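You operate a simulated robot arm through the tools that you are given. There is no shell and no other tool. Be economical: measure what you need, move in short steps, check, and stop when the job is done.

The job below is to be done with a simulated robot arm. You get a single attempt, and the scene is never put back.

## Task
Lay in the mushroom before the jig, free the tray and push it out.
Fine: stem up, in the free corner; lock on FREE, then clamp open; use the pusher and draw it back; size slide to large for the next tray.
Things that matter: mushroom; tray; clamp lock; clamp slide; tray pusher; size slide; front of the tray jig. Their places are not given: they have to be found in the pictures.

The check looks at the end state, three seconds after you hand in, the way a careful person would. Anything else that was tipped, shoved, dropped, spilled or broken makes it a failure.

## Robot
A 6-joint arm with a two-finger parallel gripper, fixed in place. Base frame: the origin is at the foot of the arm, x ahead of it, y to its left, z up; the work surface is at about z = 0.744. Units: m, degrees, N and s.
With the tool pointing down near the work surface it reaches from about 0.26 to 0.68 m from the base axis. Its first joint turns from -66.0 to 66.0 degrees. Payload 2.9 kg.
Tool frame: the origin (TCP) lies between the finger pads and is the grasp point; the fingertips stand 0.03 m ahead of it; z points along the fingers, y is the line along which they close. The gripper opens to 0.11 m. The fingers are 0.02 m wide and 0.01 m thick; the gripper's body (0.048 by 0.112 m) begins 0.055 m behind the TCP.
Orientation is that of the tool frame in the base frame, as [roll, pitch, yaw] about the fixed x, y, z axes, in that order (R = Rz(yaw) Ry(pitch) Rx(roll)). With the fingers straight down and closing along the base's y, the tool's x points along the base's -x, its y along +y and its z along -z.

## Interface
- The arm moves only by the tool jog_arm. Its argument "motion" is one flat list of numbers, 7 for each row, row after row: the shift along the tool's x, y, z in m, then the turn, a rotation vector about the tool's x, y, z in degrees, then the finger opening in m, from 0 to 0.11. In form: [x, y, z, ax, ay, az, gripper, x, y, z, ax, ay, az, gripper, ...]. A call has 1 to 12 rows; each row shifts and turns the commanded pose from where the row before left it, along the tool's axes as they then stand. A row lasts 0.2 s, in which the tool goes at most 0.05 m and 8.6 degrees; a call with a longer step from one row to the next is refused whole, and so is a gripper value outside its range. Where a pose cannot be reached the arm comes as near as it can. A force on the tool above 90 N (or 10 N above the force at the start of the call, whichever is more), or a blocked arm, ends the call early, and 0.2 s more pass. Each finger travels about 0.108 m/s and halts on what it meets, pressing with about 35 N; the grip force reading is that of the motor and also rises with nothing between the fingers. The clock runs only during rows and for 0.2 s after the last one: add rows that do not move to give the fingers time. It gives the time, the measured TCP pose, the force on the tool (base axes), the opening and the grip force at its end, in the units of the frame above (readings bear some noise).
- Cameras (640 x 400 px; columns grow to the right, rows downward): "scene" is fixed at [0.0656, 0.4161, 1.3756]; the picture's right is [-0.82, -0.57, 0.00], its down [-0.37, 0.53, -0.76] and it looks along [0.43, -0.63, -0.65] (base axes); focal length 323 px, centre (320, 200). "wrist" rides on the gripper at [-0.036, 0, -0.057] in the tool frame; the picture's right is [0.00, -1.00, 0.00], its down [0.97, 0.00, -0.24] and it looks along [0.24, 0.00, 0.97] (tool axes); focal length 218 px, centre (320, 200).
- camera(camera): a new picture of that camera. No time passes.
- probe_pixels(camera, pixels): there is no depth. For up to 12 entries [column, row, z] of the newest picture of that camera ("zoom" is the newest enlarged one), the place [x, y] in the base frame at which the ray of that pixel passes the height z, good to about 0.002 m, but the place of the scene camera against the robot may be out by one fixed shift of up to 0.025 m in any direction. No time passes.
- zoom(camera, box): a new picture of the part [left, top, right, bottom] of that camera's present view, enlarged. No time passes.
- hand_in(): hands the job in; it is judged then, once.

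Work in short steps. Measure before you move; look again where a grasp or a placing could have gone wrong, and mend it. You have 80 turns and 34 pictures in all, those below and enlarged ones among them. Open the gripper and draw the arm clear of the work before you hand the job in, unless the task says otherwise; then end with one line.

The tools are called after "Emit:" by a JSON object that holds its "method" and its "body". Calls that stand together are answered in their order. jog_arm: Moves the arm, as the interface text tells. Its arguments: {"type":"object","properties":{"motion":{"type":"array"}},"required":["motion"]} The other tools are called the same way: camera (camera) takes a picture; probe_pixels (camera, pixels) gives the place at which the rays of pixels pass given heights; zoom (camera, box) takes an enlarged picture of a part of a camera's view; hand_in () hands the job in.

At the start:

```text
clock: 0.0
ee_pos: [0.3609, -0.0776, 0.9627]
orientation: [-180.0, 0.1, 179.9]
force: [0.1, 0.6, 0.4]
gripper_width: 0.11
gripper_force: 0.1
```

scene: 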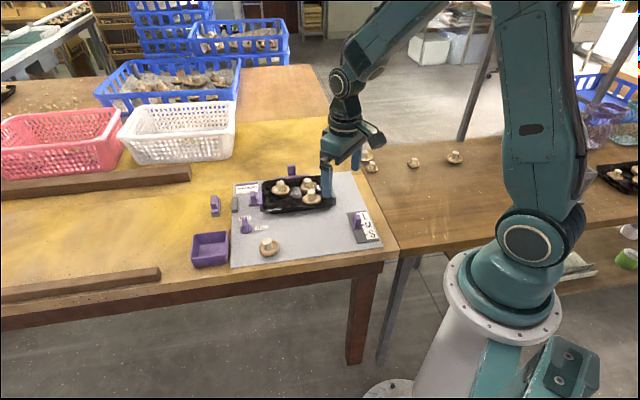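
wrist: 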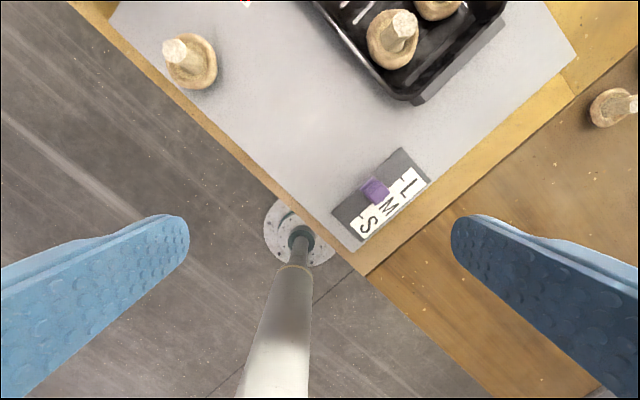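

The scene picture shows the jig around (290,215), with a loose mushroom at (268,247) and the size slide at (360,225). I enlarge that area.

Emit:
{"method": "zoom", "body": {"camera": "scene", "box": [180, 150, 400, 287]}}

```text
2.91 times, centred on (290, 218) of scene
```

zoom: 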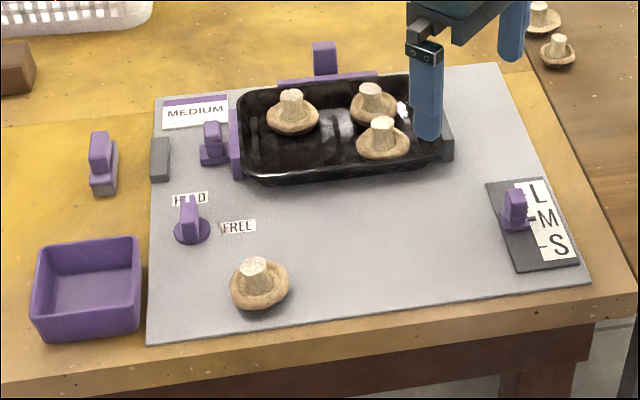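

I probe the key points, using the size slide in both cameras to find the scene shift.

Emit:
{"method": "probe_pixels", "body": {"camera": "zoom", "pixels": [[148, 344, 0.744], [588, 282, 0.744], [497, 63, 0.744], [155, 98, 0.744], [190, 235, 0.75], [212, 155, 0.75], [325, 60, 0.77], [257, 290, 0.76], [577, 264, 0.746], [486, 184, 0.746], [103, 165, 0.77], [160, 160, 0.76]]}}

Emit:
{"method": "probe_pixels", "body": {"camera": "wrist", "pixels": [[353, 251, 0.744], [359, 240, 0.746], [401, 148, 0.746], [431, 181, 0.746], [333, 211, 0.746], [190, 60, 0.76], [412, 104, 0.744], [375, 190, 0.77]]}}

```text
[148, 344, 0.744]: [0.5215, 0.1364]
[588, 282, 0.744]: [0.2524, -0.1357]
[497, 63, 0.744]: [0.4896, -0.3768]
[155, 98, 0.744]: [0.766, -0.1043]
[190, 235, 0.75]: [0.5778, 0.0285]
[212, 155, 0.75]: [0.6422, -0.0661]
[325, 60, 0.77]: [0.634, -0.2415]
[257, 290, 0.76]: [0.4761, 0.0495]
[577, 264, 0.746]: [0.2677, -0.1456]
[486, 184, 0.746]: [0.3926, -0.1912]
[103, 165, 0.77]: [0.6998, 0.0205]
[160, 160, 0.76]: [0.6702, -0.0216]
```

```text
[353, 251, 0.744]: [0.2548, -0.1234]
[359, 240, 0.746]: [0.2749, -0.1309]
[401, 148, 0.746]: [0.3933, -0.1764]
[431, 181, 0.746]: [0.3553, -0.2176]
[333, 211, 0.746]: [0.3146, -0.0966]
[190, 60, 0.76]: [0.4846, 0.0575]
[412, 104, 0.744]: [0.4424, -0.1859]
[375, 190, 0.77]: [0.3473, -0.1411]
```

The jig is turned 45° and its front edge runs from (0.255,-0.123) to (0.525,0.149). I raise the tool, move it over the jig and turn it 45° so the wrist picture lines up with it.

Emit:
{"method": "jog_arm", "body": {"motion": [-0.03, 0, -0.015, 0, 0, 0, 0.11, -0.03, 0, -0.015, 0, 0, 0, 0.11, -0.03, 0, -0.015, 0, 0, 0, 0.11, -0.02, 0, -0.015, 0, 0, 0, 0.11, 0, 0, 0, 0, 0, 7.5, 0.11, 0, 0, 0, 0, 0, 7.5, 0.11, 0, 0, 0, 0, 0, 7.5, 0.11, 0, 0, 0, 0, 0, 7.5, 0.11, 0, 0, 0, 0, 0, 7.5, 0.11, 0, 0, 0, 0, 0, 7.5, 0.11]}}

Emit:
{"method": "camera", "body": {"camera": "wrist"}}

```text
clock: 2.2
ee_pos: [0.4701, -0.0775, 1.0229]
orientation: [-179.8, 0.1, 134.9]
force: [0.0, 0.0, -0.4]
gripper_width: 0.1099
gripper_force: 0.0
```

```text
30 pictures are left
```

wrist: 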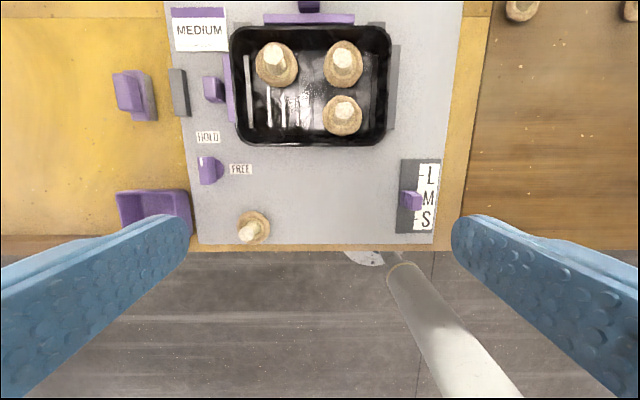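

The view is now aligned: the free corner of the tray is front-left, near (270,115). I enlarge the left part for detail.

Emit:
{"method": "zoom", "body": {"camera": "wrist", "box": [100, 0, 480, 250]}}

Emit:
{"method": "probe_pixels", "body": {"camera": "wrist", "pixels": [[234, 140, 0.75], [388, 140, 0.75], [230, 30, 0.77], [391, 30, 0.77], [266, 115, 0.76], [253, 224, 0.76], [207, 163, 0.775], [213, 90, 0.765], [308, 5, 0.78], [412, 201, 0.765], [400, 126, 0.744], [342, 115, 0.765]]}}

```text
1.60 times, centred on (290, 125) of wrist
```

zoom: 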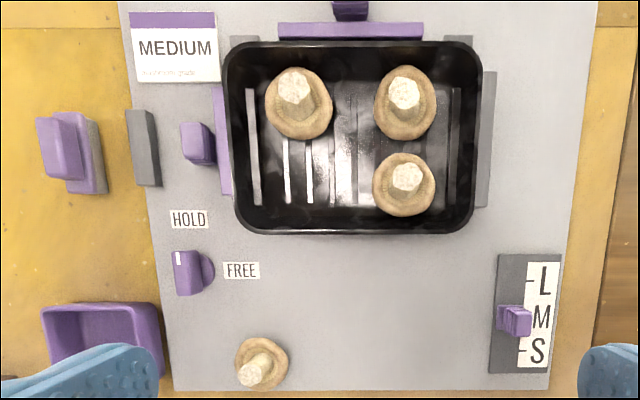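

```text
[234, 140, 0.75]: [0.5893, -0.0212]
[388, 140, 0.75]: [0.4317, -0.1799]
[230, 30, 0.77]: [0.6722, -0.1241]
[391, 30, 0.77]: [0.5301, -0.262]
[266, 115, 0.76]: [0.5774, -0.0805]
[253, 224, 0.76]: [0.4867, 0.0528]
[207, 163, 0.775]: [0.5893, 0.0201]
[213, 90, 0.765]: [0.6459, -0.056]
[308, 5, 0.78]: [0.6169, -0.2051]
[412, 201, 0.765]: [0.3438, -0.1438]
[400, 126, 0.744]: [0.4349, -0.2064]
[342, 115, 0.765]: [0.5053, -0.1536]
```

I need heights, so I take a closer scene zoom of the left parts and match it with the wrist view.

Emit:
{"method": "zoom", "body": {"camera": "scene", "box": [200, 160, 312, 260]}}

Emit:
{"method": "probe_pixels", "body": {"camera": "wrist", "pixels": [[240.6, 168.8, 0.745], [208.1, 136.9, 0.745], [175.6, 51.3, 0.745], [226.9, 51.3, 0.745]]}}

Emit:
{"method": "probe_pixels", "body": {"camera": "scene", "pixels": [[261.8, 227.8, 0.745], [245.3, 218.2, 0.745], [236.0, 194.8, 0.745], [258.7, 191.7, 0.745]]}}

```text
4.00 times, centred on (256, 210) of scene
```

zoom: 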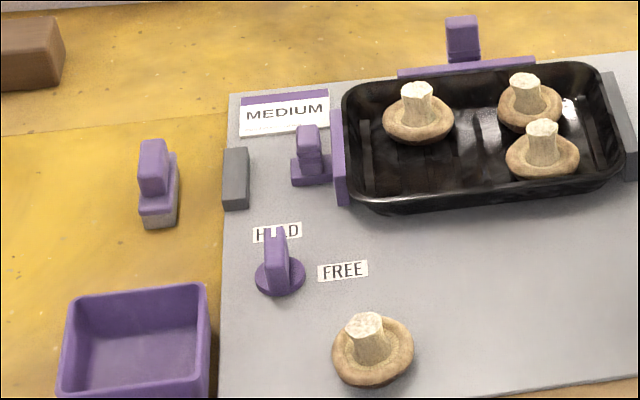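

```text
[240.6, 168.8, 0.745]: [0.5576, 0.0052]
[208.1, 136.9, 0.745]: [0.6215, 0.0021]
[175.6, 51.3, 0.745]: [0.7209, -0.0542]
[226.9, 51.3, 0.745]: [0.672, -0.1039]
```

```text
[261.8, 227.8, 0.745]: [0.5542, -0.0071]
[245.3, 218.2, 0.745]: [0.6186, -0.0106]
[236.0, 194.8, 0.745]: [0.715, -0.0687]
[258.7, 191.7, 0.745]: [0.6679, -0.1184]
```

I triangulate the stem top, lock bar, clamp handle, pusher handle and tray rim from both views.

Emit:
{"method": "probe_pixels", "body": {"camera": "zoom", "pixels": [[364, 322, 0.77], [364, 322, 0.8], [273, 230, 0.77], [273, 230, 0.8], [306, 127, 0.77], [306, 127, 0.8], [462, 18, 0.77], [462, 18, 0.8], [344, 98, 0.76], [344, 98, 0.78], [350, 200, 0.76], [350, 200, 0.78]]}}

Emit:
{"method": "probe_pixels", "body": {"camera": "wrist", "pixels": [[248.1, 231.9, 0.77], [248.1, 231.9, 0.8], [206, 157, 0.77], [206, 157, 0.8], [208, 77, 0.77], [208, 77, 0.8], [229, 33, 0.76], [229, 33, 0.78], [235, 140, 0.76], [235, 140, 0.78]]}}

```text
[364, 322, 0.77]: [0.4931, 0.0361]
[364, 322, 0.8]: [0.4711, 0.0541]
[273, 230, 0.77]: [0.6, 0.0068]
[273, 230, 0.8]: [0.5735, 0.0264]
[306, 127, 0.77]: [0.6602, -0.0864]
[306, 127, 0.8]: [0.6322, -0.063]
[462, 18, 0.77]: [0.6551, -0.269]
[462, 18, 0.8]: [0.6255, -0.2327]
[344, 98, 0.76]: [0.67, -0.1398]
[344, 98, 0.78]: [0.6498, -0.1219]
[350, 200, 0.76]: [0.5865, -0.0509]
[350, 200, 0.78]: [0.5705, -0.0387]
```

```text
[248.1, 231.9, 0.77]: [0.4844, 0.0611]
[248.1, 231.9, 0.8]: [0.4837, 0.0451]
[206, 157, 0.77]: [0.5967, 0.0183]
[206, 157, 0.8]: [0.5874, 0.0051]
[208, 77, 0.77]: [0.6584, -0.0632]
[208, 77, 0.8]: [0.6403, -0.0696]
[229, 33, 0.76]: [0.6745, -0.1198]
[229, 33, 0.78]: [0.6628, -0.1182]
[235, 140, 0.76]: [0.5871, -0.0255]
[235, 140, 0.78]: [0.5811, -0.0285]
```

The stem top is at about (0.484,0.054,0.783), the lock top near z 0.775 and the clamp handle top near (0.65,-0.066,0.783). I move above the mushroom with the opening reduced to 0.05 and look again.

Emit:
{"method": "jog_arm", "body": {"motion": [0.0166, 0.0206, 0.03, 0, 0, 0, 0.05, 0.0166, 0.0206, 0.03, 0, 0, 0, 0.05, 0.0166, 0.0206, 0.03, 0, 0, 0, 0.05, 0.0166, 0.0206, 0.03, 0, 0, 0, 0.05, 0.0166, 0.0206, 0.03, 0, 0, 0, 0.05]}}

Emit:
{"method": "camera", "body": {"camera": "wrist"}}

```text
clock: 3.4
ee_pos: [0.4828, 0.0533, 0.8732]
orientation: [-179.9, 0.1, 134.9]
force: [-0.1, -0.5, -0.2]
gripper_width: 0.0499
gripper_force: 0.0
```

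```text
27 pictures are left
```

wrist: 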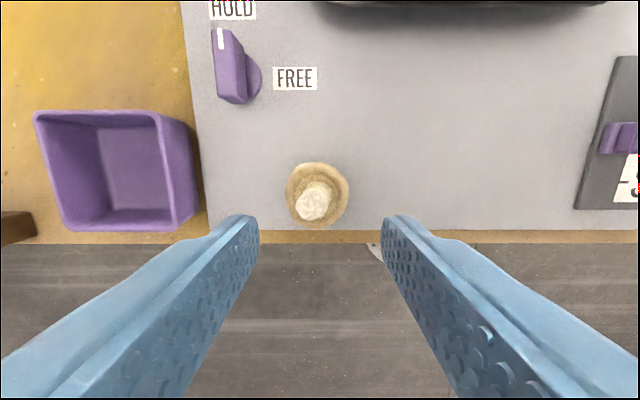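

The stem top is at (312,205) and the cap centre at (318,192), which is nearly centred. I shift 3 mm, go down to TCP z≈0.795 and close on the stem.

Emit:
{"method": "jog_arm", "body": {"motion": [0.001, 0.003, 0.026, 0, 0, 0, 0.05, 0, 0, 0.026, 0, 0, 0, 0.05, 0, 0, 0.026, 0, 0, 0, 0.05, 0, 0, 0, 0, 0, 0, 0.01, 0, 0, 0, 0, 0, 0, 0.005, 0, 0, 0, 0, 0, 0, 0.005]}}

Emit:
{"method": "camera", "body": {"camera": "wrist"}}

```text
clock: 4.8
ee_pos: [0.4866, 0.054, 0.7954]
orientation: [180.0, 0.2, 135.1]
force: [1.5, 0.4, 7.2]
gripper_width: 0.0214
gripper_force: 12.0
```

```text
26 pictures are left
```

wrist: 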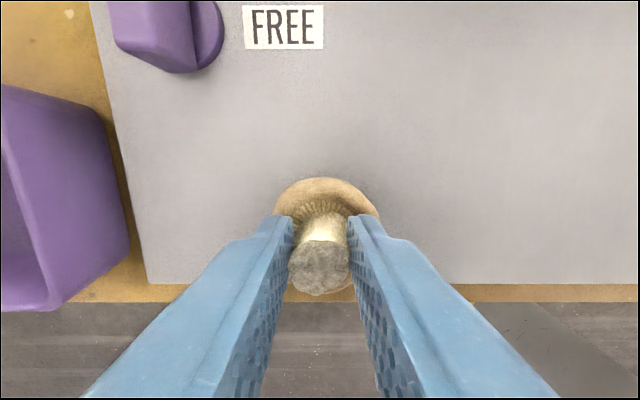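

The stem is held at 0.021 opening. I lift 8 cm and carry the mushroom to above the free corner, about (0.570,-0.087).

Emit:
{"method": "jog_arm", "body": {"motion": [0, 0, -0.027, 0, 0, 0, 0.005, 0, 0, -0.027, 0, 0, 0, 0.005, 0, 0, -0.027, 0, 0, 0, 0.005, -0.0317, -0.0081, 0, 0, 0, 0, 0.005, -0.0317, -0.0081, 0, 0, 0, 0, 0.005, -0.0317, -0.0081, 0, 0, 0, 0, 0.005, -0.0317, -0.0081, 0, 0, 0, 0, 0.005, -0.0317, -0.0081, 0, 0, 0, 0, 0.005, 0, 0, 0, 0, 0, 0, 0.005]}}

Emit:
{"method": "camera", "body": {"camera": "wrist"}}

```text
clock: 6.8
ee_pos: [0.5676, -0.0842, 0.8753]
orientation: [-179.9, 0.1, 134.9]
force: [-0.2, 0.6, -0.2]
gripper_width: 0.02
gripper_force: 11.9
```

```text
25 pictures are left
```

wrist: 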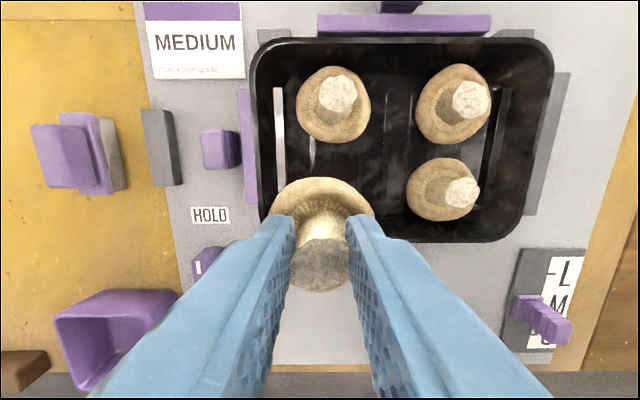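

The landing point would be about (320,193), inside the corner and in line with the front-right mushroom. I shift 4 mm left and 2 mm back, then go down until light contact.

Emit:
{"method": "jog_arm", "body": {"motion": [-0.002, 0.004, 0.02, 0, 0, 0, 0.005, 0, 0, 0.02, 0, 0, 0, 0.005, 0, 0, 0.02, 0, 0, 0, 0.005, 0, 0, 0.01, 0, 0, 0, 0.005, 0, 0, 0, 0, 0, 0, 0.005]}}

Emit:
{"method": "camera", "body": {"camera": "wrist"}}

```text
clock: 8.0
ee_pos: [0.5735, -0.0825, 0.8051]
orientation: [180.0, 0.1, 135.0]
force: [0.2, 0.4, -0.2]
gripper_width: 0.02
gripper_force: 12.7
```

```text
24 pictures are left
```

wrist: 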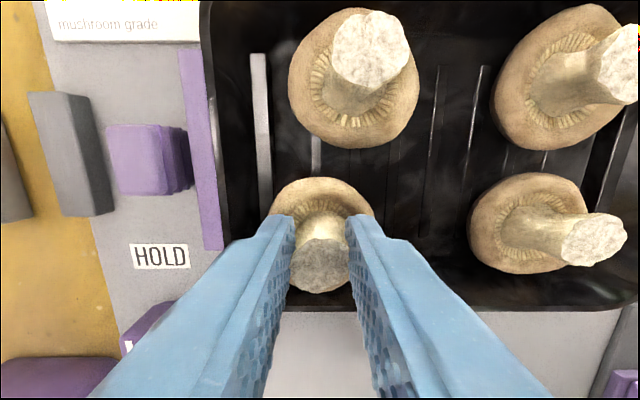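

There is no contact yet at z 0.805, so I go down a few millimetres more, watching the force.

Emit:
{"method": "jog_arm", "body": {"motion": [0, 0, 0.003, 0, 0, 0, 0.005, 0, 0, 0.003, 0, 0, 0, 0.005]}}

```text
clock: 8.6
ee_pos: [0.5724, -0.0835, 0.8]
orientation: [179.9, 0.3, 135.1]
force: [-1.8, 1.2, 4.7]
gripper_width: 0.0199
gripper_force: 11.8
```

There is contact at 4.7 N. I open slightly, rise and look.

Emit:
{"method": "jog_arm", "body": {"motion": [0, 0, 0, 0, 0, 0, 0.036, 0, 0, 0, 0, 0, 0, 0.036, 0, 0, -0.02, 0, 0, 0, 0.036, 0, 0, -0.03, 0, 0, 0, 0.036, 0, 0, -0.03, 0, 0, 0, 0.036]}}

Emit:
{"method": "camera", "body": {"camera": "wrist"}}

```text
clock: 9.8
ee_pos: [0.5741, -0.0806, 0.8789]
orientation: [-179.8, 0.1, 135.0]
force: [0.1, 0.3, -0.8]
gripper_width: 0.036
gripper_force: 0.0
```

```text
23 pictures are left
```

wrist: 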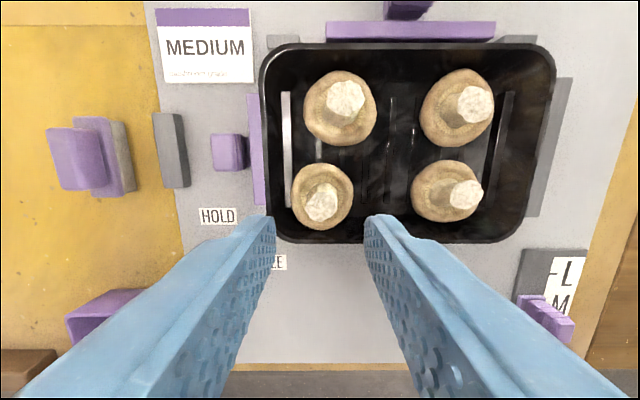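

The mushroom sits stem up in the free corner. Next is the lock, with its bar centre at about (0.585,0.034), so I move above it.

Emit:
{"method": "jog_arm", "body": {"motion": [0.0183, 0.0222, 0, 0, 0, 0, 0.045, 0.0183, 0.0222, 0, 0, 0, 0, 0.045, 0.0183, 0.0222, 0, 0, 0, 0, 0.045, 0.0183, 0.0222, 0.015, 0, 0, 0, 0.045, 0, 0, 0, 0, 0, 0, 0.045]}}

Emit:
{"method": "camera", "body": {"camera": "wrist"}}

```text
clock: 11.0
ee_pos: [0.5849, 0.0325, 0.8637]
orientation: [-179.9, 0.0, 134.9]
force: [-0.3, 0.6, -0.4]
gripper_width: 0.0451
gripper_force: 0.0
```

```text
22 pictures are left
```

wrist: 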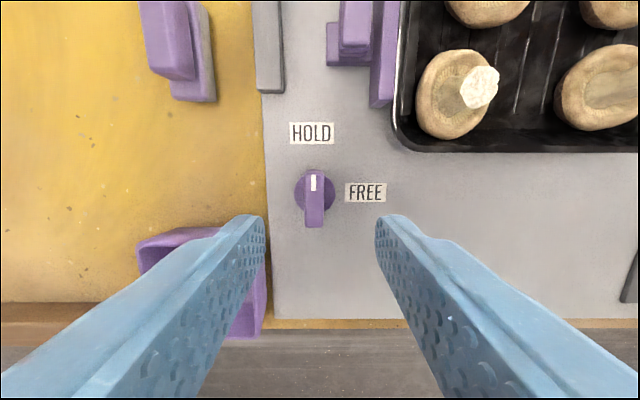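

The disc centre is at (315,193), about 4 mm to the left of the tool axis. I shift, go down to z≈0.788 and grip the bar.

Emit:
{"method": "jog_arm", "body": {"motion": [0, 0.004, 0.025, 0, 0, 0, 0.04, 0, 0, 0.025, 0, 0, 0, 0.04, 0, 0, 0.025, 0, 0, 0, 0.04, 0, 0, 0, 0, 0, 0, 0.01, 0, 0, 0, 0, 0, 0, 0.003, 0, 0, 0, 0, 0, 0, 0.003]}}

Emit:
{"method": "camera", "body": {"camera": "wrist"}}

```text
clock: 12.4
ee_pos: [0.5879, 0.0342, 0.7889]
orientation: [-180.0, 0.0, 135.0]
force: [5.2, 5.2, -7.4]
gripper_width: 0.0138
gripper_force: 45.0
```

```text
21 pictures are left
```

wrist: 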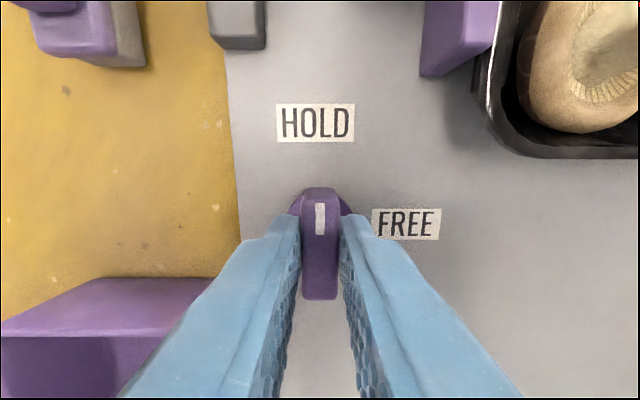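

The bar is gripped at 0.0138. I turn 90° clockwise, from HOLD toward FREE, which is a positive turn about tool z.

Emit:
{"method": "jog_arm", "body": {"motion": [0, 0, 0, 0, 0, 7.5, 0.003, 0, 0, 0, 0, 0, 7.5, 0.003, 0, 0, 0, 0, 0, 7.5, 0.003, 0, 0, 0, 0, 0, 7.5, 0.003, 0, 0, 0, 0, 0, 7.5, 0.003, 0, 0, 0, 0, 0, 7.5, 0.003, 0, 0, 0, 0, 0, 7.5, 0.003, 0, 0, 0, 0, 0, 7.5, 0.003, 0, 0, 0, 0, 0, 7.5, 0.003, 0, 0, 0, 0, 0, 7.5, 0.003, 0, 0, 0, 0, 0, 7.5, 0.003, 0, 0, 0, 0, 0, 7.5, 0.003]}}

Emit:
{"method": "camera", "body": {"camera": "wrist"}}

```text
clock: 15.0
ee_pos: [0.5864, 0.0355, 0.7883]
orientation: [-180.0, 0.2, 44.9]
force: [-12.5, 8.7, -9.1]
gripper_width: 0.0136
gripper_force: 44.4
```

```text
20 pictures are left
```

wrist: 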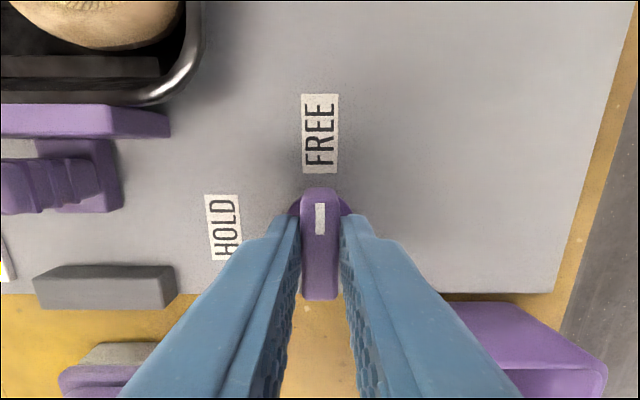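

The bar now points to FREE. I release, rise and move above the clamp handle, keeping this yaw so the fingers close across its slide direction.

Emit:
{"method": "jog_arm", "body": {"motion": [0, 0, 0, 0, 0, 0, 0.04, 0, 0, 0, 0, 0, 0, 0.04, 0, 0, -0.025, 0, 0, 0, 0.05, 0, 0, -0.03, 0, 0, 0, 0.06, 0, 0, -0.03, 0, 0, 0, 0.06, -0.009, 0.039, 0, 0, 0, 0, 0.06, -0.009, 0.039, 0, 0, 0, 0, 0.06, -0.009, 0.038, 0, 0, 0, 0, 0.06, 0, 0, 0, 0, 0, 0, 0.06]}}

Emit:
{"method": "camera", "body": {"camera": "wrist"}}

```text
clock: 17.0
ee_pos: [0.6494, -0.0663, 0.8733]
orientation: [179.9, 0.1, 45.0]
force: [-0.6, 0.8, -0.7]
gripper_width: 0.06
gripper_force: 0.0
```

```text
19 pictures are left
```

wrist: 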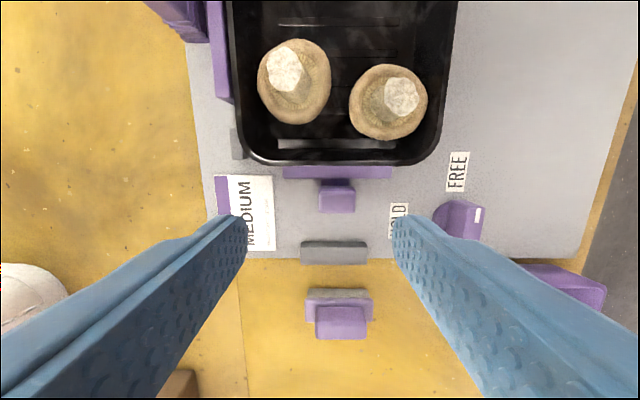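

The handle top is centred at (337,198), 12 mm off along v. I shift, go down with a 0.05 opening, and grip.

Emit:
{"method": "jog_arm", "body": {"motion": [0, -0.012, 0.026, 0, 0, 0, 0.05, 0, 0, 0.026, 0, 0, 0, 0.05, 0, 0, 0.026, 0, 0, 0, 0.05, 0, 0, 0, 0, 0, 0, 0.02, 0, 0, 0, 0, 0, 0, 0.005, 0, 0, 0, 0, 0, 0, 0.005]}}

Emit:
{"method": "camera", "body": {"camera": "wrist"}}

```text
clock: 18.4
ee_pos: [0.643, -0.0576, 0.7944]
orientation: [-180.0, 0.3, 45.1]
force: [-9.3, 10.2, 1.0]
gripper_width: 0.0254
gripper_force: 45.0
```

```text
18 pictures are left
```

wrist: 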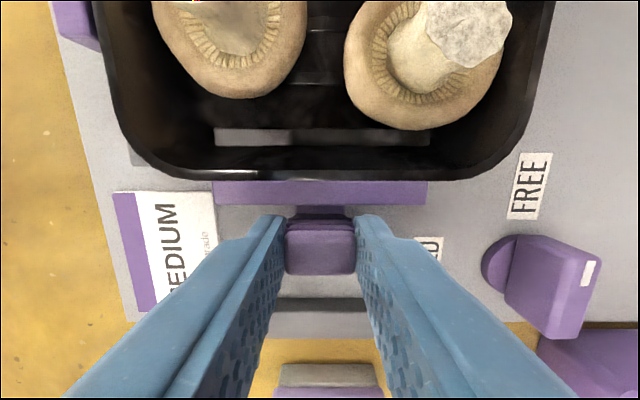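

The handle is gripped at 0.0254. I pull it along +u (tool +x), away from the tray, in small steps.

Emit:
{"method": "jog_arm", "body": {"motion": [0.006, -0.001, 0, 0, 0, 0, 0.005, 0.006, 0, 0, 0, 0, 0, 0.005, 0.006, 0, 0, 0, 0, 0, 0.005]}}

Emit:
{"method": "camera", "body": {"camera": "wrist"}}

```text
clock: 19.2
ee_pos: [0.6548, -0.0451, 0.7953]
orientation: [180.0, 0.1, 44.9]
force: [-2.9, 0.5, -9.5]
gripper_width: 0.0255
gripper_force: 45.2
```

```text
17 pictures are left
```

wrist: 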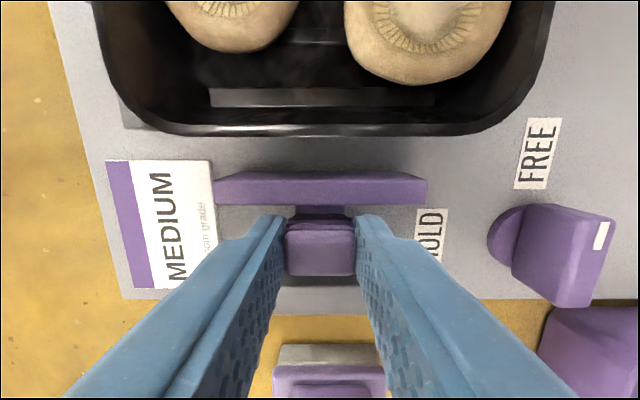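

The clamp followed and the tray stayed put. I go on until it reaches its stop.

Emit:
{"method": "jog_arm", "body": {"motion": [0.005, 0, 0, 0, 0, 0, 0.005, 0.005, 0, 0, 0, 0, 0, 0.005, 0.004, 0, 0, 0, 0, 0, 0.005]}}

```text
clock: 20.0
ee_pos: [0.6606, -0.0395, 0.795]
orientation: [-179.6, 0.4, 44.5]
force: [-27.4, -24.5, -4.9]
gripper_width: 0.0253
gripper_force: 44.9
```

A 37 N resistance shows the clamp is at its open stop after about 26 mm. I release, rise, move toward the pusher and then turn back by 90°.

Emit:
{"method": "jog_arm", "body": {"motion": [0, 0, 0, 0, 0, 0, 0.05, 0, 0, 0, 0, 0, 0, 0.05, 0, 0, -0.03, 0, 0, 0, 0.05, 0, 0, -0.03, 0, 0, 0, 0.05, 0, 0, -0.03, 0, 0, 0, 0.05, -0.0375, 0.02, 0, 0, 0, 0, 0.05, -0.0375, 0.02, 0, 0, 0, 0, 0.05, -0.0375, 0.02, 0, 0, 0, 0, 0.05, -0.0375, 0.02, 0, 0, 0, 0, 0.05]}}

Emit:
{"method": "jog_arm", "body": {"motion": [0, 0, 0, 0, 0, -7.5, 0.05, 0, 0, 0, 0, 0, -7.5, 0.05, 0, 0, 0, 0, 0, -7.5, 0.05, 0, 0, 0, 0, 0, -7.5, 0.05, 0, 0, 0, 0, 0, -7.5, 0.05, 0, 0, 0, 0, 0, -7.5, 0.05, 0, 0, 0, 0, 0, -7.5, 0.05, 0, 0, 0, 0, 0, -7.5, 0.05, 0, 0, 0, 0, 0, -7.5, 0.05, 0, 0, 0, 0, 0, -7.5, 0.05, 0, 0, 0, 0, 0, -7.5, 0.05, 0, 0, 0, 0, 0, -7.5, 0.05]}}

Emit:
{"method": "camera", "body": {"camera": "wrist"}}

```text
clock: 22.0
ee_pos: [0.6143, -0.1962, 0.887]
orientation: [179.9, 0.0, 45.0]
force: [-0.1, 0.4, 0.2]
gripper_width: 0.0498
gripper_force: 0.0
```

```text
clock: 24.6
ee_pos: [0.6142, -0.1978, 0.8865]
orientation: [-179.9, 0.1, 135.2]
force: [0.3, 0.4, 0.4]
gripper_width: 0.0499
gripper_force: 0.0
```

```text
16 pictures are left
```

wrist: 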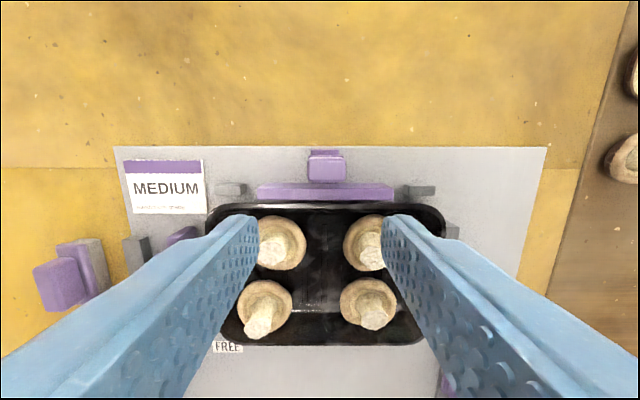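

The pusher handle top is at (327,168), about (0.625,-0.216). I align, go down and grip it.

Emit:
{"method": "jog_arm", "body": {"motion": [-0.0205, -0.005, 0, 0, 0, 0, 0.05, 0, 0, 0.031, 0, 0, 0, 0.05, 0, 0, 0.031, 0, 0, 0, 0.05, 0, 0, 0.031, 0, 0, 0, 0.05, 0, 0, 0, 0, 0, 0, 0.02, 0, 0, 0, 0, 0, 0, 0.005, 0, 0, 0, 0, 0, 0, 0.005]}}

Emit:
{"method": "camera", "body": {"camera": "wrist"}}

```text
clock: 26.2
ee_pos: [0.625, -0.2152, 0.7942]
orientation: [-179.9, 0.1, 135.0]
force: [0.5, -0.5, -2.7]
gripper_width: 0.0258
gripper_force: 44.5
```

```text
15 pictures are left
```

wrist: 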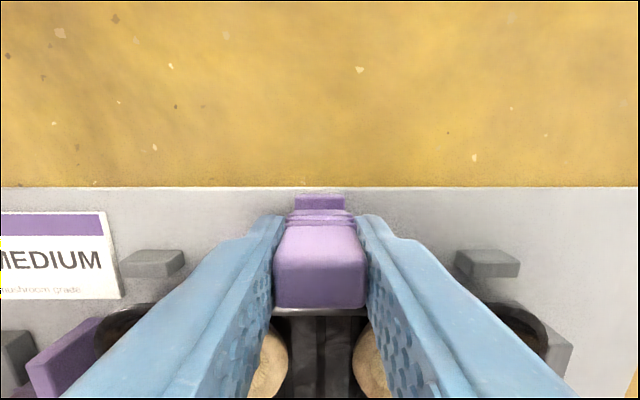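

The handle is gripped at 0.0258. I push slowly along -v (tool +x) in 7 mm steps.

Emit:
{"method": "jog_arm", "body": {"motion": [0.004, 0, 0, 0, 0, 0, 0.005, 0.007, 0, 0, 0, 0, 0, 0.005, 0.007, 0, 0, 0, 0, 0, 0.005, 0.007, 0, 0, 0, 0, 0, 0.005, 0.007, 0, 0, 0, 0, 0, 0.005, 0.007, 0, 0, 0, 0, 0, 0.005, 0.007, 0, 0, 0, 0, 0, 0.005, 0.004, 0, 0, 0, 0, 0, 0.005]}}

Emit:
{"method": "zoom", "body": {"camera": "scene", "box": [180, 150, 400, 287]}}

```text
clock: 28.0
ee_pos: [0.5899, -0.1803, 0.795]
orientation: [180.0, 0.2, 135.2]
force: [9.0, 9.0, 6.7]
gripper_width: 0.0257
gripper_force: 44.8
```

```text
2.91 times, centred on (290, 218) of scene
```

zoom: 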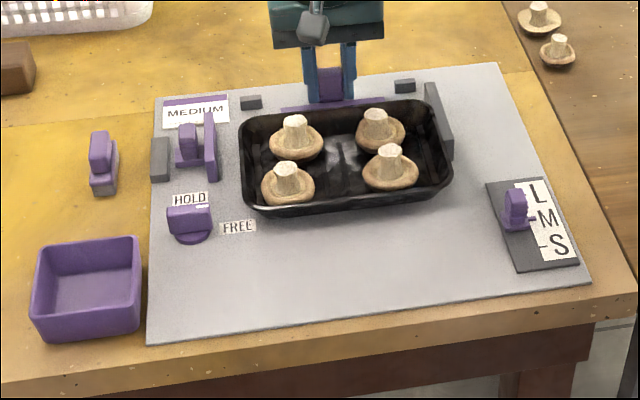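

The tray slides straight with all mushrooms upright. I keep pushing and trim 1.5 mm sideways.

Emit:
{"method": "jog_arm", "body": {"motion": [0.004, 0.0015, 0, 0, 0, 0, 0.005, 0.007, 0, 0, 0, 0, 0, 0.005, 0.007, 0, 0, 0, 0, 0, 0.005, 0.007, 0, 0, 0, 0, 0, 0.005, 0.007, 0, 0, 0, 0, 0, 0.005, 0.007, 0, 0, 0, 0, 0, 0.005, 0.007, 0, 0, 0, 0, 0, 0.005, 0.004, 0, 0, 0, 0, 0, 0.005]}}

Emit:
{"method": "zoom", "body": {"camera": "scene", "box": [180, 150, 400, 287]}}

```text
clock: 29.8
ee_pos: [0.5603, -0.1496, 0.7952]
orientation: [179.8, 1.0, 134.5]
force: [28.1, -36.3, -2.4]
gripper_width: 0.0256
gripper_force: 44.8
```

```text
2.91 times, centred on (290, 218) of scene
```

zoom: 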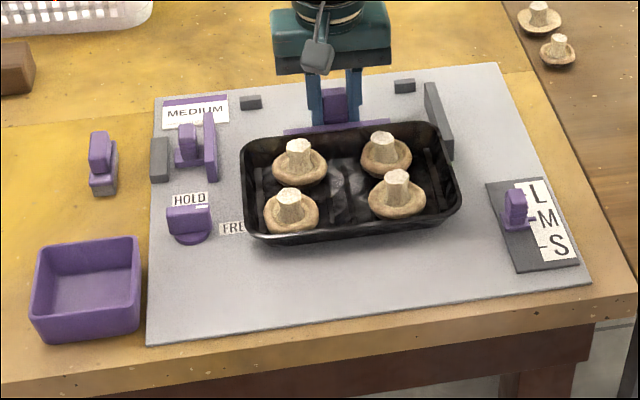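

A 46 N resistance along the stroke suggests the pusher is at its end after about 92 mm. I press slightly more to confirm it.

Emit:
{"method": "jog_arm", "body": {"motion": [0.002, 0, 0, 0, 0, 0, 0.005, 0.002, 0, 0, 0, 0, 0, 0.005, 0, 0, 0, 0, 0, 0, 0.005]}}

Emit:
{"method": "camera", "body": {"camera": "wrist"}}

```text
clock: 30.6
ee_pos: [0.5598, -0.1493, 0.7958]
orientation: [179.7, 1.6, 134.4]
force: [42.5, -46.1, -18.1]
gripper_width: 0.0257
gripper_force: 44.9
```

```text
12 pictures are left
```

wrist: 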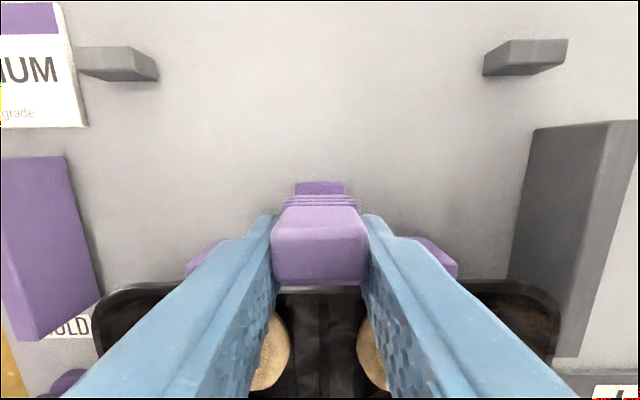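

The pusher is at a hard stop. I now draw it back along +v to its rear position.

Emit:
{"method": "jog_arm", "body": {"motion": [-0.006, 0, 0, 0, 0, 0, 0.005, -0.006, 0, 0, 0, 0, 0, 0.005, -0.01, 0, 0, 0, 0, 0, 0.005, -0.01, 0, 0, 0, 0, 0, 0.005, -0.01, 0, 0, 0, 0, 0, 0.005, -0.01, 0, 0, 0, 0, 0, 0.005, -0.01, 0, 0, 0, 0, 0, 0.005, -0.01, 0, 0, 0, 0, 0, 0.005, -0.01, 0, 0, 0, 0, 0, 0.005, -0.01, 0, 0, 0, 0, 0, 0.005, -0.007, 0, 0, 0, 0, 0, 0.005, 0, 0, 0, 0, 0, 0, 0.005]}}

```text
clock: 33.2
ee_pos: [0.6206, -0.2099, 0.7951]
orientation: [-179.9, -0.1, 135.1]
force: [-27.8, 1.2, 27.9]
gripper_width: 0.0255
gripper_force: 45.0
```

It is at v≈0.587 and started at 0.594, so I draw back the last few millimetres.

Emit:
{"method": "jog_arm", "body": {"motion": [-0.004, 0, 0, 0, 0, 0, 0.005, -0.004, 0, 0, 0, 0, 0, 0.005, 0, 0, 0, 0, 0, 0, 0.005]}}

Emit:
{"method": "camera", "body": {"camera": "wrist"}}

```text
clock: 34.0
ee_pos: [0.6241, -0.2139, 0.792]
orientation: [-179.4, -0.7, 135.3]
force: [-36.3, 15.9, 4.3]
gripper_width: 0.0257
gripper_force: 45.0
```

```text
11 pictures are left
```

wrist: 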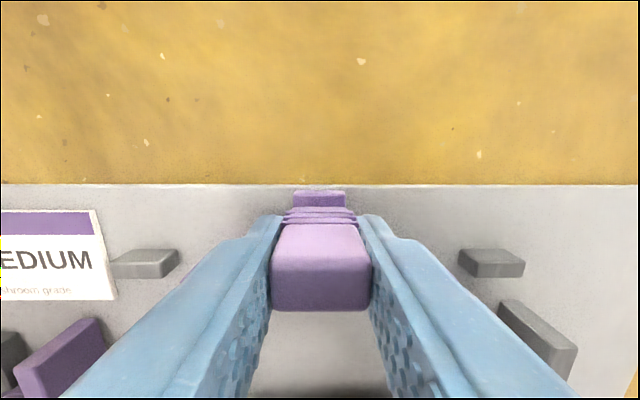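

The pusher is back at v≈0.5925 against its rear stop. I release, rise, and go over to the size slide near (0.344,-0.144).

Emit:
{"method": "jog_arm", "body": {"motion": [0, 0, 0, 0, 0, 0, 0.045, 0, 0, 0, 0, 0, 0, 0.045, 0, 0, -0.03, 0, 0, 0, 0.045, 0, 0, -0.03, 0, 0, 0, 0.045, 0, 0, -0.03, 0, 0, 0, 0.045, 0.041, -0.025, 0, 0, 0, 0, 0.045, 0.041, -0.025, 0, 0, 0, 0, 0.045, 0.041, -0.025, 0, 0, 0, 0, 0.045, 0.041, -0.025, 0, 0, 0, 0, 0.045, 0.041, -0.025, 0, 0, 0, 0, 0.045, 0.041, -0.025, 0, 0, 0, 0, 0.045, 0, 0, 0, 0, 0, 0, 0.045]}}

Emit:
{"method": "camera", "body": {"camera": "wrist"}}

```text
clock: 36.6
ee_pos: [0.3483, -0.1483, 0.8829]
orientation: [-180.0, 0.0, 135.0]
force: [0.5, 0.2, -0.6]
gripper_width: 0.0449
gripper_force: 0.1
```

```text
10 pictures are left
```

wrist: 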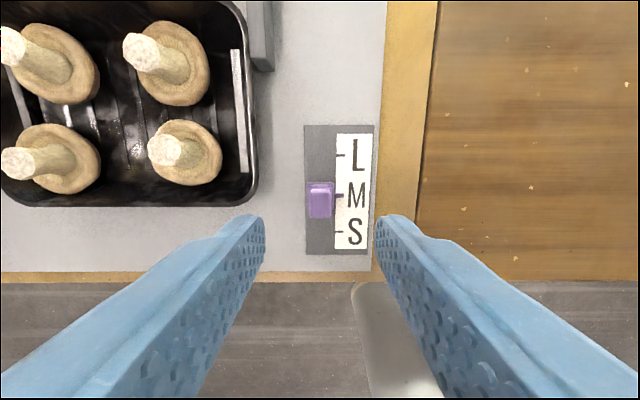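

The handle is at (320,197) with its mark on M. The L tick is at row 156, about 35 mm along +v, and the tray edge is about 5 cm away. I align 5 mm, go down and grip.

Emit:
{"method": "jog_arm", "body": {"motion": [0.005, 0, 0.02, 0, 0, 0, 0.04, 0, 0, 0.025, 0, 0, 0, 0.04, 0, 0, 0.025, 0, 0, 0, 0.04, 0, 0, 0.024, 0, 0, 0, 0.04, 0, 0, 0, 0, 0, 0, 0.015, 0, 0, 0, 0, 0, 0, 0.005, 0, 0, 0, 0, 0, 0, 0.005]}}

Emit:
{"method": "camera", "body": {"camera": "wrist"}}

```text
clock: 38.2
ee_pos: [0.3452, -0.1449, 0.7895]
orientation: [-179.8, 0.1, 134.9]
force: [-8.7, -9.6, -3.6]
gripper_width: 0.0152
gripper_force: 44.6
```

```text
9 pictures are left
```

wrist: 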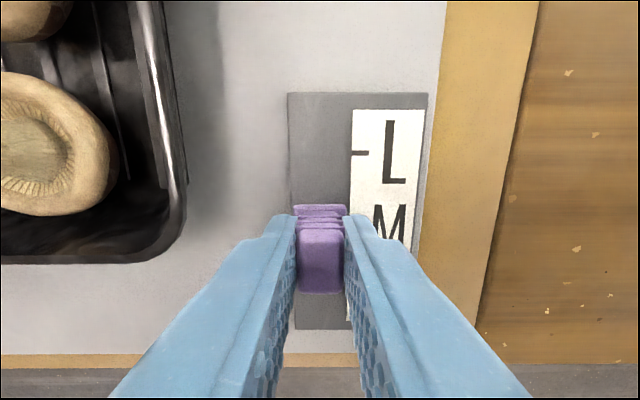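

The handle is gripped at 0.0152. I slide it 35 mm toward L (tool -x).

Emit:
{"method": "jog_arm", "body": {"motion": [-0.007, -0.001, 0, 0, 0, 0, 0.005, -0.007, 0, 0, 0, 0, 0, 0.005, -0.007, 0, 0, 0, 0, 0, 0.005, -0.007, 0, 0, 0, 0, 0, 0.005, -0.007, 0, 0, 0, 0, 0, 0.005, 0, 0, 0, 0, 0, 0, 0.005]}}

Emit:
{"method": "camera", "body": {"camera": "wrist"}}

```text
clock: 39.6
ee_pos: [0.3697, -0.1702, 0.7889]
orientation: [180.0, 0.1, 134.9]
force: [1.0, 1.5, -5.7]
gripper_width: 0.0153
gripper_force: 45.0
```

```text
8 pictures are left
```

wrist: 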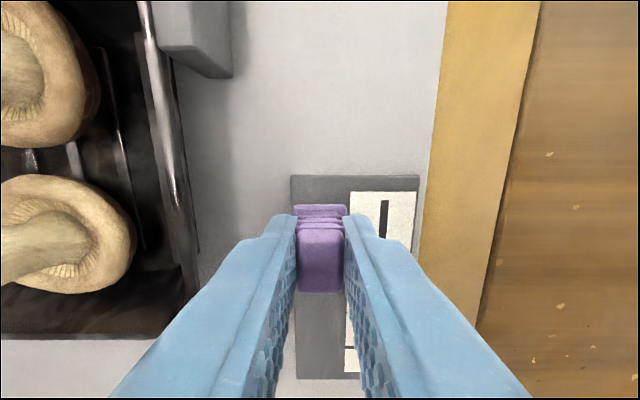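

The slide moved 35 mm with no end force. I release, rise and check the mark against L.

Emit:
{"method": "jog_arm", "body": {"motion": [0, 0, 0, 0, 0, 0, 0.035, 0, 0, 0, 0, 0, 0, 0.035, 0, 0, -0.03, 0, 0, 0, 0.035, 0, 0, -0.03, 0, 0, 0, 0.04, 0, 0, -0.04, 0, 0, 0, 0.045, 0, 0, 0, 0, 0, 0, 0.045]}}

Emit:
{"method": "zoom", "body": {"camera": "wrist", "box": [240, 130, 400, 230]}}

```text
clock: 41.0
ee_pos: [0.3698, -0.1705, 0.888]
orientation: [-179.9, 0.1, 135.0]
force: [-0.5, 0.3, -0.1]
gripper_width: 0.0452
gripper_force: 0.1
```

```text
4.00 times, centred on (320, 180) of wrist
```

zoom: 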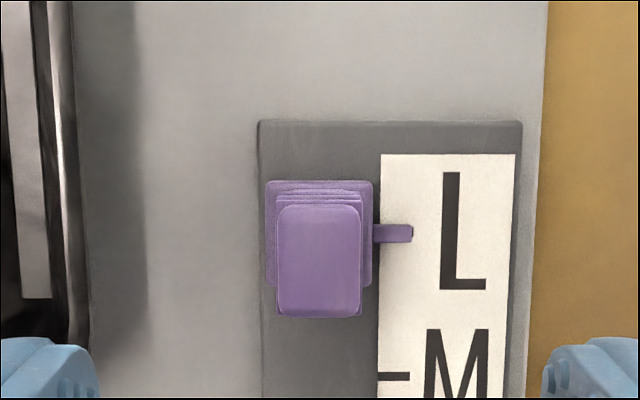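

The pointer covers the L tick exactly. I raise the arm clear and take a final look at the scene.

Emit:
{"method": "jog_arm", "body": {"motion": [0.01, 0, -0.04, 0, 0, 0, 0.06, 0.01, 0, -0.04, 0, 0, 0, 0.08, 0.01, 0, -0.04, 0, 0, 0, 0.1, 0, 0, 0, 0, 0, 0, 0.1]}}

Emit:
{"method": "zoom", "body": {"camera": "scene", "box": [180, 150, 400, 287]}}

Emit:
{"method": "camera", "body": {"camera": "wrist"}}

```text
clock: 42.0
ee_pos: [0.346, -0.1496, 1.008]
orientation: [-179.9, 0.2, 135.0]
force: [0.3, 0.4, 0.9]
gripper_width: 0.1
gripper_force: 0.1
```

```text
2.91 times, centred on (290, 218) of scene
```

zoom: 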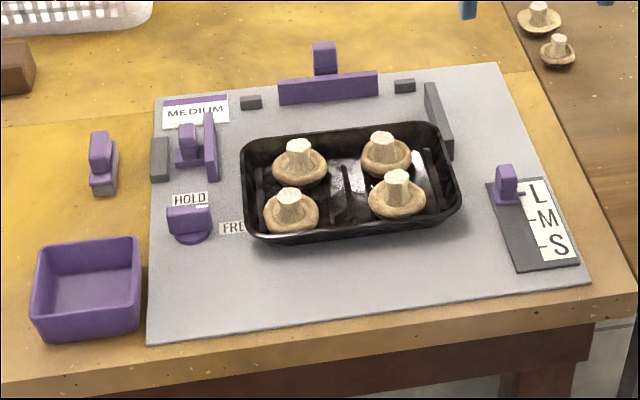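

```text
5 pictures are left
```

wrist: 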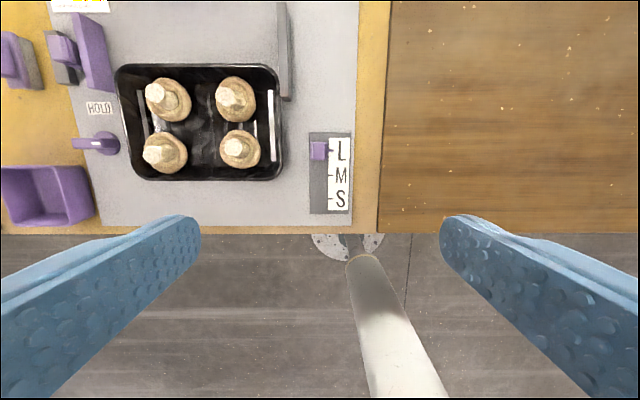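

Everything is in place: four stem-up mushrooms in the pushed-out tray, lock on FREE, clamp open, pusher back, slide on L, and the arm clear. I hand in.

Emit:
{"method": "hand_in", "body": {}}

```text
The job is handed in.
```

The job is done and handed in: the mushroom is stem up in the free corner, the lock is on FREE with the clamp open, the tray is pushed forward by the pusher's full stroke (about 9 cm), the pusher is drawn back, and the size slide is on L.
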